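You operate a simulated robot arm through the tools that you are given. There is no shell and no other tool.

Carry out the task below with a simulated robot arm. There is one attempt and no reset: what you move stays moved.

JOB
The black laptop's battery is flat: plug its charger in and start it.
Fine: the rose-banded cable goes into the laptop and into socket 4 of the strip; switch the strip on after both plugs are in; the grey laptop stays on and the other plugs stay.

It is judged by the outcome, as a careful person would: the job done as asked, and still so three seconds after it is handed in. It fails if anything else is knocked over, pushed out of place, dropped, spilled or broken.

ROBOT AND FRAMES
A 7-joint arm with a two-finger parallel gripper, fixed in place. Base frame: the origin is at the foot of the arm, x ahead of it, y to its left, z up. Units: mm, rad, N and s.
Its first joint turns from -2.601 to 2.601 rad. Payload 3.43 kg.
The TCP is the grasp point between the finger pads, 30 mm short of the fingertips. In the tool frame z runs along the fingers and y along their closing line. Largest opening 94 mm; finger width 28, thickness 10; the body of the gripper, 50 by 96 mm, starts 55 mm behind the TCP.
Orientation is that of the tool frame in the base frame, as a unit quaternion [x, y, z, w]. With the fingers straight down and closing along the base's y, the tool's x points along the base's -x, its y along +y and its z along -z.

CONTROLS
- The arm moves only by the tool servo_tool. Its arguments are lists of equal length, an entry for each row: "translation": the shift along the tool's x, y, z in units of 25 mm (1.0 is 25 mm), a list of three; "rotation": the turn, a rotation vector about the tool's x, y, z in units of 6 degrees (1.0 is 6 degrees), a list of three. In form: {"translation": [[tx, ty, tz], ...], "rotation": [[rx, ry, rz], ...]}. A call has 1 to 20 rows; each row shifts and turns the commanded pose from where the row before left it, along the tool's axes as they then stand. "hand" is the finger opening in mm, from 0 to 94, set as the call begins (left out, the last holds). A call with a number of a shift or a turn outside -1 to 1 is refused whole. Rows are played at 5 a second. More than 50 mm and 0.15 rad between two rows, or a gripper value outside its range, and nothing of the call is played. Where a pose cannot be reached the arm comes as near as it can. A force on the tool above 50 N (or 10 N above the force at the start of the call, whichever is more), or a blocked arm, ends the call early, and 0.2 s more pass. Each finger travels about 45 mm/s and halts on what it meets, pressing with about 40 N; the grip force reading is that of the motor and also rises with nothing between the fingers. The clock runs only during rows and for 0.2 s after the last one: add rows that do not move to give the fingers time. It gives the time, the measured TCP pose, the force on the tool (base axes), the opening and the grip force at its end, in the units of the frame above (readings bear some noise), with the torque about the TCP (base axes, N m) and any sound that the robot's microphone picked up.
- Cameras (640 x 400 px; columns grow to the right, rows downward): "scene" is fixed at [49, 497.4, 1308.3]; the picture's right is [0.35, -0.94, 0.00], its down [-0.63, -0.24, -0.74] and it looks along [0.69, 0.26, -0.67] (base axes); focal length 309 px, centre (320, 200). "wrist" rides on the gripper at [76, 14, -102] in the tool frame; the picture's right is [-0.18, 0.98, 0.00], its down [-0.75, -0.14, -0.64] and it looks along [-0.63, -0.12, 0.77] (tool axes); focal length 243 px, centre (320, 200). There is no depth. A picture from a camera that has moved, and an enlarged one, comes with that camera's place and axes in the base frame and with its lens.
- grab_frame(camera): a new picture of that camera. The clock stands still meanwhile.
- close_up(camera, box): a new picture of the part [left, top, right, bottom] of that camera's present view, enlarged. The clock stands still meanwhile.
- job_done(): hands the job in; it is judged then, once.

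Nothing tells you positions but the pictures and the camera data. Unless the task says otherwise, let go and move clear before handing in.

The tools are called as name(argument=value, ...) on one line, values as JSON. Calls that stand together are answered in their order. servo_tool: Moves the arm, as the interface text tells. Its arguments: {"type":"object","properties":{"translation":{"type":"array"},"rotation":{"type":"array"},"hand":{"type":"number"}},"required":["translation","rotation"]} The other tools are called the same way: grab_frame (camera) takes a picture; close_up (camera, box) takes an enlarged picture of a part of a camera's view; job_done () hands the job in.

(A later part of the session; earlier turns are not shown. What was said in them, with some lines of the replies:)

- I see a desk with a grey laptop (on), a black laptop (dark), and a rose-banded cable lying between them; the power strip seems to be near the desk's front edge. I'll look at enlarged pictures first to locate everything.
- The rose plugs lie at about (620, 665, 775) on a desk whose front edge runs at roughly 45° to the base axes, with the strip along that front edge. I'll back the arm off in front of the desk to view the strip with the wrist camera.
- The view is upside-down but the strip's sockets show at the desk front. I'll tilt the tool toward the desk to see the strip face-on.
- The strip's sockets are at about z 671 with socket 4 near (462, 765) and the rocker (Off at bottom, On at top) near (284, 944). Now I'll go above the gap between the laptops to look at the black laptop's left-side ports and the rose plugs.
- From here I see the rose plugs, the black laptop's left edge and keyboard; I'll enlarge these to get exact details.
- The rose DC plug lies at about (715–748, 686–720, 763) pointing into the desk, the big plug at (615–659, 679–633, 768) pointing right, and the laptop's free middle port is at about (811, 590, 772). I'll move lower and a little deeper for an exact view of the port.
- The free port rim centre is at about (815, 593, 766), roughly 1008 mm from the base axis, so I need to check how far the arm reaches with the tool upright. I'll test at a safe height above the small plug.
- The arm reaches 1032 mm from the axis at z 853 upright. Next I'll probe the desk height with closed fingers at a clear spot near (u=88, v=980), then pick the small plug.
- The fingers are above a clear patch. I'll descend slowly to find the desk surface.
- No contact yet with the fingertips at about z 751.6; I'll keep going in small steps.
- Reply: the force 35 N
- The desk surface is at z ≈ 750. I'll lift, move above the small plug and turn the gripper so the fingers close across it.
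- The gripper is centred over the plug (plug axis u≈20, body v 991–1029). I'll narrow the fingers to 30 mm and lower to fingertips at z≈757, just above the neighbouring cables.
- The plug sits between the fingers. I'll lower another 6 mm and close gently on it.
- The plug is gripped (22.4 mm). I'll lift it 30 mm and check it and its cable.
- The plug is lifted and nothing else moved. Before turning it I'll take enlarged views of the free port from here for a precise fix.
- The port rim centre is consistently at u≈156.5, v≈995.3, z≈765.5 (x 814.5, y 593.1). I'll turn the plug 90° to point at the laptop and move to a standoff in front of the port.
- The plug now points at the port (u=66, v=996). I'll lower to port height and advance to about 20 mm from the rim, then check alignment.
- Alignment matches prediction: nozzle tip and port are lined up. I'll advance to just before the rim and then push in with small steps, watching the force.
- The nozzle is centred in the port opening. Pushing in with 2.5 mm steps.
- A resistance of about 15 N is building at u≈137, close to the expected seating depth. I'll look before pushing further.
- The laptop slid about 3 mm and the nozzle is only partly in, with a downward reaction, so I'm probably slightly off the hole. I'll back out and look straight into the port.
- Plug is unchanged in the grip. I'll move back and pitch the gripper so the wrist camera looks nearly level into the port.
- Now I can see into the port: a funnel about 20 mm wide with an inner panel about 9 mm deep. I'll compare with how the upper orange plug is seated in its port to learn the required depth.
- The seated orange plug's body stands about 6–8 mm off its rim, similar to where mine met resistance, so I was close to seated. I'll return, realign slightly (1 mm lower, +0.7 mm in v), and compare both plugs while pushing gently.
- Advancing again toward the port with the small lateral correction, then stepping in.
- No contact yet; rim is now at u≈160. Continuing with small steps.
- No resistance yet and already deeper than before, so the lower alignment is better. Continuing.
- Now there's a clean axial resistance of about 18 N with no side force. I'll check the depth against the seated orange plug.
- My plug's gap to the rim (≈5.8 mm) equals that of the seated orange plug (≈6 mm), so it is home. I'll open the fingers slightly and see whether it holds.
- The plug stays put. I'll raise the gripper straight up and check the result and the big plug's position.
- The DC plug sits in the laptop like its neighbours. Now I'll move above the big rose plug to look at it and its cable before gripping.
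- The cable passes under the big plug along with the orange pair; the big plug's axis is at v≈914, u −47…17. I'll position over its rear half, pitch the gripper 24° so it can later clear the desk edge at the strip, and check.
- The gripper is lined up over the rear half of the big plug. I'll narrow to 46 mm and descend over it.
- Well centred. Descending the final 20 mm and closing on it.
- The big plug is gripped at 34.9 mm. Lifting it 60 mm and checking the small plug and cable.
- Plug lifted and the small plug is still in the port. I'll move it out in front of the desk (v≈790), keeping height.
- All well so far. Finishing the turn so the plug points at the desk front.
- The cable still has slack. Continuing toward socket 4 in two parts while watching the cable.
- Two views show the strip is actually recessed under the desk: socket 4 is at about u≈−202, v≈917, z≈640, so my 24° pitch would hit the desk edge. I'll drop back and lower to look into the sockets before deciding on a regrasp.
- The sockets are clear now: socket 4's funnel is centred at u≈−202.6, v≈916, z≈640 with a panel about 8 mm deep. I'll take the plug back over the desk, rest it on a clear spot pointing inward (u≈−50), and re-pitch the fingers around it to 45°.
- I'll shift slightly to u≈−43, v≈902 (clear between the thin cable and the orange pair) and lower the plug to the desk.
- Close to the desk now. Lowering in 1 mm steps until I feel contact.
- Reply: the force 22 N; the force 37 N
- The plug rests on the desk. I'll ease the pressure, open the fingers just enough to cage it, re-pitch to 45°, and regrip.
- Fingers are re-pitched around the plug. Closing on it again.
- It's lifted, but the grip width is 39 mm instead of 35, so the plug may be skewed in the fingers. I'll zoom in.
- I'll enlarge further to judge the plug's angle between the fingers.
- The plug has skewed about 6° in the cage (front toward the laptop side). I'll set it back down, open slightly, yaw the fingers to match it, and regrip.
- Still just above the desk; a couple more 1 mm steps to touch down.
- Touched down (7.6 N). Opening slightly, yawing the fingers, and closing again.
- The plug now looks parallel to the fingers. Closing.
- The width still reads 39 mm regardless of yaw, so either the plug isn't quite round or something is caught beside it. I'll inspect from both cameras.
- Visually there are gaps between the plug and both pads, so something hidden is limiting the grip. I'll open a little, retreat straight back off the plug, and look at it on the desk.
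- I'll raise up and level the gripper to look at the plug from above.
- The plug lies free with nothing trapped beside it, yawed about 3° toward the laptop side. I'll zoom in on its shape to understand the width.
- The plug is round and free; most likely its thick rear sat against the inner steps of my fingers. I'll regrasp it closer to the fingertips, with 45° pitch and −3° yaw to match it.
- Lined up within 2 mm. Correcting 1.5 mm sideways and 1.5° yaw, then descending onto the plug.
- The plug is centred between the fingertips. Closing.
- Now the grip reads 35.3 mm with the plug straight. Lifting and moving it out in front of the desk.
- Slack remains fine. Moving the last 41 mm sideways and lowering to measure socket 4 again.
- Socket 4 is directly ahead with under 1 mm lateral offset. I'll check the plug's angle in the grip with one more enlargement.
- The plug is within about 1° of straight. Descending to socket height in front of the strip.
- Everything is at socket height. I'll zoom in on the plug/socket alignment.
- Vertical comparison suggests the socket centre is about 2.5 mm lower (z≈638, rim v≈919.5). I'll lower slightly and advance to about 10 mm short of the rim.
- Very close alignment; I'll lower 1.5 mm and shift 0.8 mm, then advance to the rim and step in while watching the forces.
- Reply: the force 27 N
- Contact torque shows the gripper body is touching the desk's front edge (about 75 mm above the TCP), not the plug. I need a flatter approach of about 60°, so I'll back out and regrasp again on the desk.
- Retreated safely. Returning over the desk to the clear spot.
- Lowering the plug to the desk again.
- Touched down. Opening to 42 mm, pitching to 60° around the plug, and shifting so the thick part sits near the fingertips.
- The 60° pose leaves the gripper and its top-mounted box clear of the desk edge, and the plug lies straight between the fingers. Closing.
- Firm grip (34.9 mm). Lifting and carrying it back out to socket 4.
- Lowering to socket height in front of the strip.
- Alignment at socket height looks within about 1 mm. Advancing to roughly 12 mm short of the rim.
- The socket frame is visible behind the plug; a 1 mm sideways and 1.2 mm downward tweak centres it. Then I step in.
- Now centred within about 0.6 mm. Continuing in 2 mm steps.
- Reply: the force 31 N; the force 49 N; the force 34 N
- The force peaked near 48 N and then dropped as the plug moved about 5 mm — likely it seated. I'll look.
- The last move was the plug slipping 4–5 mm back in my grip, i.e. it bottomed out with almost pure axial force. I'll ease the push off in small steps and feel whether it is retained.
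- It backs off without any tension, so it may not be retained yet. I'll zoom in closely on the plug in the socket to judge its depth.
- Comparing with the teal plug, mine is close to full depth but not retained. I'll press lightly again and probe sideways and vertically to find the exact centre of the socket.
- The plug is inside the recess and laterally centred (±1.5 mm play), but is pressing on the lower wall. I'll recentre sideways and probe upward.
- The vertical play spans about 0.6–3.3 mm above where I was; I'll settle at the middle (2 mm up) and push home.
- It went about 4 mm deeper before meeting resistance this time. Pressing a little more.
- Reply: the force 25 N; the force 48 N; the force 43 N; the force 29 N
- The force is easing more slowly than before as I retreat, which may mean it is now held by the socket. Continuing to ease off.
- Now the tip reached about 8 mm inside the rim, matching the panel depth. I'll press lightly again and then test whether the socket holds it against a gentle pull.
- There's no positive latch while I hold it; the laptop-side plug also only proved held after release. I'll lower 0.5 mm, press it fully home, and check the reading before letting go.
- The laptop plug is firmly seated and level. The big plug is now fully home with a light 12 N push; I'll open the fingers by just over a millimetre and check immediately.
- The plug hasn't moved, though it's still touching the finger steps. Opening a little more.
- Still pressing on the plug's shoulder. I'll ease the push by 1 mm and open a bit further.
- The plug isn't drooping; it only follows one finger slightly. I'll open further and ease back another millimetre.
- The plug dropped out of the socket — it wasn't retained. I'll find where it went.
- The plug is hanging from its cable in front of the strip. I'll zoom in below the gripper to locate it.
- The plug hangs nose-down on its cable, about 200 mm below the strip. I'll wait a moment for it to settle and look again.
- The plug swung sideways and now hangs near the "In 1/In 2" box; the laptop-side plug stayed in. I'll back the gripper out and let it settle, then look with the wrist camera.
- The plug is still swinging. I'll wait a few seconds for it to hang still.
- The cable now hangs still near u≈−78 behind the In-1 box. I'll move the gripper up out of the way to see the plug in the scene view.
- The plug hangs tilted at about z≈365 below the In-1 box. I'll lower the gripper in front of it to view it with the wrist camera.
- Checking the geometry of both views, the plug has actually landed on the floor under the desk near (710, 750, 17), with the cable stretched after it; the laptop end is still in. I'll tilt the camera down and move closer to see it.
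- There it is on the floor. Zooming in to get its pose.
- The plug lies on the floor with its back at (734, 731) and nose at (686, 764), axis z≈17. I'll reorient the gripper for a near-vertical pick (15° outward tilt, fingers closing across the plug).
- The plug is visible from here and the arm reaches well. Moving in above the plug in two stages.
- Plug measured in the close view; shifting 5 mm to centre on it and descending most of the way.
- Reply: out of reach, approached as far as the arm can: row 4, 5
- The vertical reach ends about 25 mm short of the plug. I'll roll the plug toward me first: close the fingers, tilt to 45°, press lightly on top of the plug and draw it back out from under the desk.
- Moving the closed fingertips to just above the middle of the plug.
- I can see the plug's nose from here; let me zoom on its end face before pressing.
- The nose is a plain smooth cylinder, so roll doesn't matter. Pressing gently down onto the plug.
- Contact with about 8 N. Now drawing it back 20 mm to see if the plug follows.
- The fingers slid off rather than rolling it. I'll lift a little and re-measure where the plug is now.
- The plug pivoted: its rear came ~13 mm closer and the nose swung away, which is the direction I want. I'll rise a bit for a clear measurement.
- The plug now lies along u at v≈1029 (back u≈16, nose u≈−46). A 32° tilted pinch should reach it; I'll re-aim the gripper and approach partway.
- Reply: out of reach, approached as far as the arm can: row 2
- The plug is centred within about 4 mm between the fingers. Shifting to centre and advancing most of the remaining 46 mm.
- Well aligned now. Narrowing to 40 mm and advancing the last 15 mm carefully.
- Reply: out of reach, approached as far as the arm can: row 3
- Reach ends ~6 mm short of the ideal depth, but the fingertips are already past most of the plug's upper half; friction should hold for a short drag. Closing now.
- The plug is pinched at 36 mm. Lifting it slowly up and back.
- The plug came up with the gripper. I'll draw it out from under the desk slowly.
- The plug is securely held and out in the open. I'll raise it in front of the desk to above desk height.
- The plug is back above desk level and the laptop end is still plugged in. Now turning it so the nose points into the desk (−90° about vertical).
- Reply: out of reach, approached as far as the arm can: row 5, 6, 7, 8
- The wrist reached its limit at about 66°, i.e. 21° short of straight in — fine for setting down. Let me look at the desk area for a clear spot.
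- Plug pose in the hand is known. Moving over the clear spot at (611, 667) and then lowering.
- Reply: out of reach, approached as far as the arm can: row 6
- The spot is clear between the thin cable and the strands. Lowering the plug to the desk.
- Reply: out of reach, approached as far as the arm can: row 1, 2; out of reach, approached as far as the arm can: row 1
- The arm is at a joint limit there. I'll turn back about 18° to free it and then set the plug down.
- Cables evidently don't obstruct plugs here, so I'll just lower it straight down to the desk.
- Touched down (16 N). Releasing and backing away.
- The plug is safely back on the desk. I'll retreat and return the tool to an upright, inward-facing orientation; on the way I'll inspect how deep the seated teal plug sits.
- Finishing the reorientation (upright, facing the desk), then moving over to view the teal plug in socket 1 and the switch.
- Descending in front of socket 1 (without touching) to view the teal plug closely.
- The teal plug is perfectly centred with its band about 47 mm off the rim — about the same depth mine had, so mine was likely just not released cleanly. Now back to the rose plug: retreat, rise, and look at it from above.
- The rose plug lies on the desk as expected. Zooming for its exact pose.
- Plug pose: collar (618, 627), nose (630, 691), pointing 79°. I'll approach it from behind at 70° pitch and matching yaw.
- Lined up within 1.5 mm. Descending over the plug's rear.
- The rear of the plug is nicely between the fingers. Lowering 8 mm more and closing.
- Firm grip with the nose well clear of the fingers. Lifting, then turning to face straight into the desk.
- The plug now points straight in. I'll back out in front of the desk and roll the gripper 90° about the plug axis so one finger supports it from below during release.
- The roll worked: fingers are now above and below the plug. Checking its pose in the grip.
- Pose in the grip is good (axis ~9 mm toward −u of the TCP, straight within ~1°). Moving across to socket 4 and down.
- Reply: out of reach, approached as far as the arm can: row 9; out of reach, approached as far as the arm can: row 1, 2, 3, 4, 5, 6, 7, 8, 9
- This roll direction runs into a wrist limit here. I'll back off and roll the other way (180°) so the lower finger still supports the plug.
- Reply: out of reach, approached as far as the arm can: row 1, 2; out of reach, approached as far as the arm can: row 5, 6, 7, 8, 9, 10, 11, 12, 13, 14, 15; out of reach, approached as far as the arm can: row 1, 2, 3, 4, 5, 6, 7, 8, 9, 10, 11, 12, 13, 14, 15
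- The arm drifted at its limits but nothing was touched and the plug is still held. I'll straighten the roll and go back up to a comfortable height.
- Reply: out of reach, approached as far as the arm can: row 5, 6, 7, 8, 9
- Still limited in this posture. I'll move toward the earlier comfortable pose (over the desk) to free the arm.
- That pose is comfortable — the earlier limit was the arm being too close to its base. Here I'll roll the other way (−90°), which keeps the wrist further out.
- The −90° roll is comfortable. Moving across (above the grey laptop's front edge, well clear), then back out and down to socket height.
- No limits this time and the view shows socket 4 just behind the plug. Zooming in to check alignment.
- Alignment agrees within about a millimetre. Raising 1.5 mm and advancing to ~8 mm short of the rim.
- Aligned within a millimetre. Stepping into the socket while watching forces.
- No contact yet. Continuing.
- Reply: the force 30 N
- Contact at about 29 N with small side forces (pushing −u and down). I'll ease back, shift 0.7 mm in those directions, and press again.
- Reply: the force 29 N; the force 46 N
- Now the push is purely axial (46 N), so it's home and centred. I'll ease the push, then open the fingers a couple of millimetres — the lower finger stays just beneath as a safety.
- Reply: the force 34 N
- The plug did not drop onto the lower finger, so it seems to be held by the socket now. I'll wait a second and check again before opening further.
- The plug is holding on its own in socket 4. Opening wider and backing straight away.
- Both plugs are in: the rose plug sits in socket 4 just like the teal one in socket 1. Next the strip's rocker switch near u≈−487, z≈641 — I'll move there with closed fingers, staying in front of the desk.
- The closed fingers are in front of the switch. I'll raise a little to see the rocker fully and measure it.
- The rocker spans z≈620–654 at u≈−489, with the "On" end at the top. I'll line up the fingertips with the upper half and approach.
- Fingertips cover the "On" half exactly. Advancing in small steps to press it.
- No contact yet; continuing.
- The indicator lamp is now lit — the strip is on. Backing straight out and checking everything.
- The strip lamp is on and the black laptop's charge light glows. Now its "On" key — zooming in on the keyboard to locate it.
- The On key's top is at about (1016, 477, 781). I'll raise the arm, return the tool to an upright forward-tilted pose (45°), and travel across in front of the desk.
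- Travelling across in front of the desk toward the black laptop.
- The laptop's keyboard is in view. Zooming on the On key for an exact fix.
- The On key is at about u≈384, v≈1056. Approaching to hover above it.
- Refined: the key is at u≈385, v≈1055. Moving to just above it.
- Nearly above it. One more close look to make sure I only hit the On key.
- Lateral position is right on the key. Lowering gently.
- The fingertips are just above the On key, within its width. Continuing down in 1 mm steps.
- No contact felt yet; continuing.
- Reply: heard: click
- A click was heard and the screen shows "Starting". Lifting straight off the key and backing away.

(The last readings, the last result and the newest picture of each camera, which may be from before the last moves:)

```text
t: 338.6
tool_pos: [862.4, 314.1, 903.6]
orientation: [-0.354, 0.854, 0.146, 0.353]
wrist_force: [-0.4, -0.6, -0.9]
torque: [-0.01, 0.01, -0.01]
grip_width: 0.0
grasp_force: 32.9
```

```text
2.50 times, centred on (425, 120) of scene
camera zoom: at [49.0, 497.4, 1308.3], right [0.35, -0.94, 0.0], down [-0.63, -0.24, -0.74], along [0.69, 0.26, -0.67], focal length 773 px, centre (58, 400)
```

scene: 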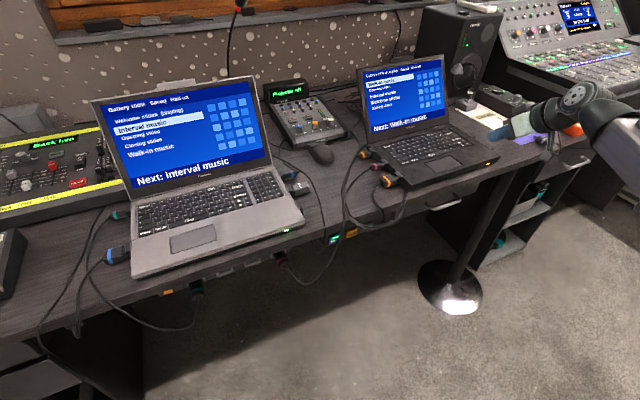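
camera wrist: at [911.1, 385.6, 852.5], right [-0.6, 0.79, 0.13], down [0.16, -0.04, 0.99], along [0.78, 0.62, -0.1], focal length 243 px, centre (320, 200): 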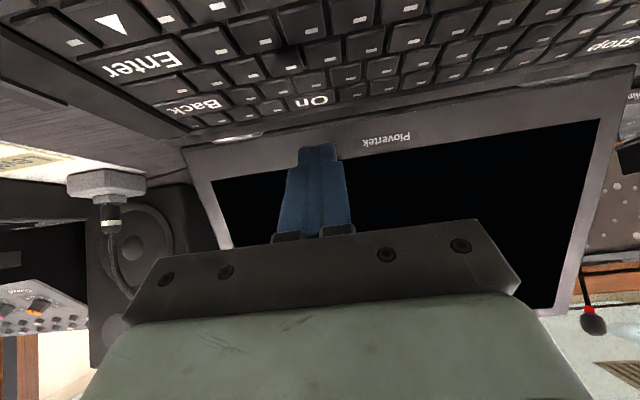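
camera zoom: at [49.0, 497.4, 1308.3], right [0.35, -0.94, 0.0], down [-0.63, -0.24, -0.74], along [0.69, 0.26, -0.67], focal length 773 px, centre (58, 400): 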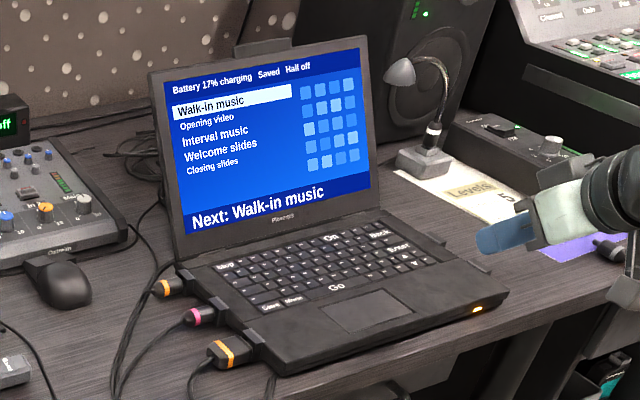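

The black laptop has booted and shows "Battery 17% charging". I'll move the arm clear and do a final check of everything.

servo_tool(translation=[[-0.6, 0.5, -0.6], [-0.6, 0.9, -0.6], [-0.6, 0.9, -0.6], [0, 0.9, 0], [0, 0.9, 0], [0, 0.9, 0], [0, 0.9, 0], [0, 0, 0], [0, 0, 0]], rotation=[[0, 0, 0], [0, 0, 0], [0, 0, 0], [0, 0, 0], [0, 0, 0], [0, 0, 0], [0, 0, 0], [0, 0, 0], [0, 0, 0]])

grab_frame(camera="scene")

close_up(camera="scene", box=[140, 220, 330, 320])

close_up(camera="scene", box=[80, 70, 340, 280])

close_up(camera="scene", box=[350, 130, 420, 200])

```text
t: 340.6
tool_pos: [757.3, 418.9, 966.2]
orientation: [-0.353, 0.854, 0.145, 0.353]
wrist_force: [-0.6, -1.0, 0.1]
torque: [0.01, 0.02, -0.01]
grip_width: 0.1
grasp_force: 33.2
```

```text
taken
```

scene: 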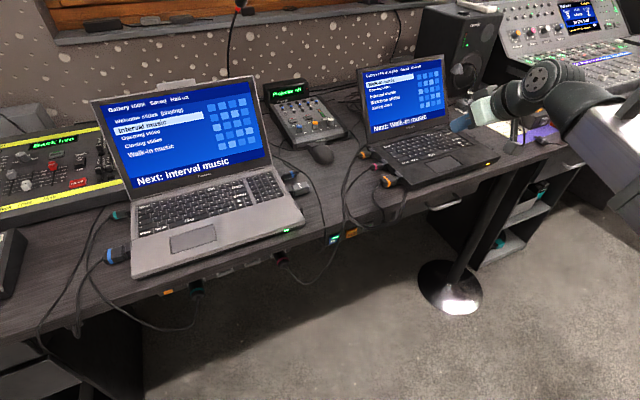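

```text
3.37 times, centred on (235, 270) of scene
camera zoom: at [49.0, 497.4, 1308.3], right [0.35, -0.94, 0.0], down [-0.63, -0.24, -0.74], along [0.69, 0.26, -0.67], focal length 1042 px, centre (606, -36)
```

zoom: 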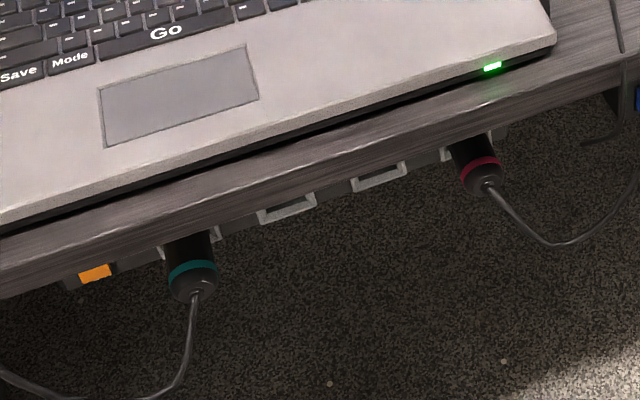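

```text
1.90 times, centred on (210, 175) of scene
camera zoom: at [49.0, 497.4, 1308.3], right [0.35, -0.94, 0.0], down [-0.63, -0.24, -0.74], along [0.69, 0.26, -0.67], focal length 589 px, centre (530, 248)
```

zoom: 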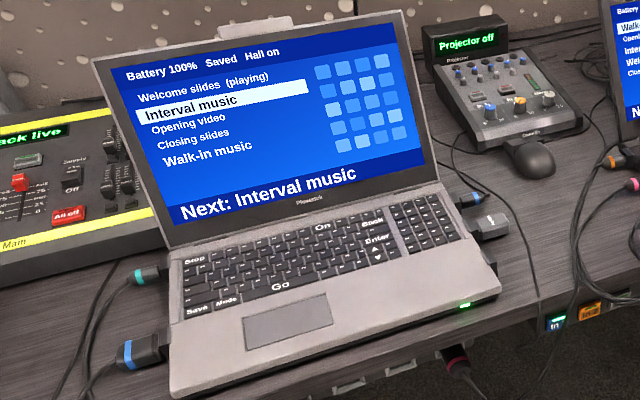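

```text
5.71 times, centred on (385, 165) of scene
camera zoom: at [49.0, 497.4, 1308.3], right [0.35, -0.94, 0.0], down [-0.63, -0.24, -0.74], along [0.69, 0.26, -0.67], focal length 1768 px, centre (-51, 400)
```

zoom: 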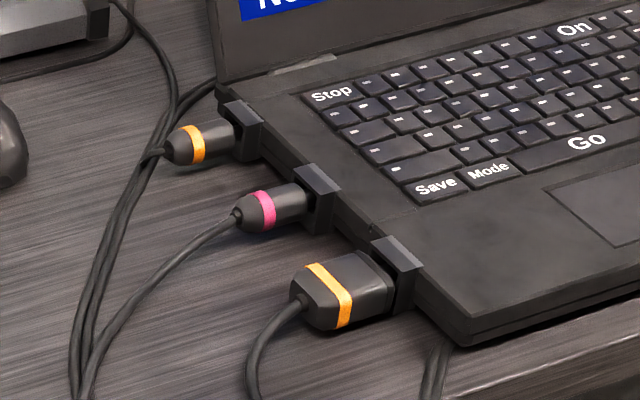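

Everything looks right: the rose cable is in the laptop and in socket 4, and the strip's lamp was lit when I switched it on. The black laptop is running and showed "Battery 17% charging". The grey laptop is still on, the other plugs are in place, and the arm is clear. Handing in.

job_done()

```text
The job is handed in.
```

The black laptop is on and charging: after it booted, its screen read "Battery 17% charging".

- **Cable:** the rose-banded cable is in the black laptop's free left-hand port and in socket 4 of the strip.
- **Strip:** I switched it on only after both plugs were in, and its lamp lit.
- **Left alone:** the grey laptop stayed on the whole time, and all the other plugs are still in place.

Two things did not go cleanly:

- **Dropped plug:** on my first try at socket 4, the large rose plug fell out when I let go and landed on the floor under the desk. I picked it up and seated it again, and it is now holding. Nothing else appeared disturbed.
- **Laptop nudged:** pushing the small plug in slid the black laptop about 4 mm to the right. I did not move it back.
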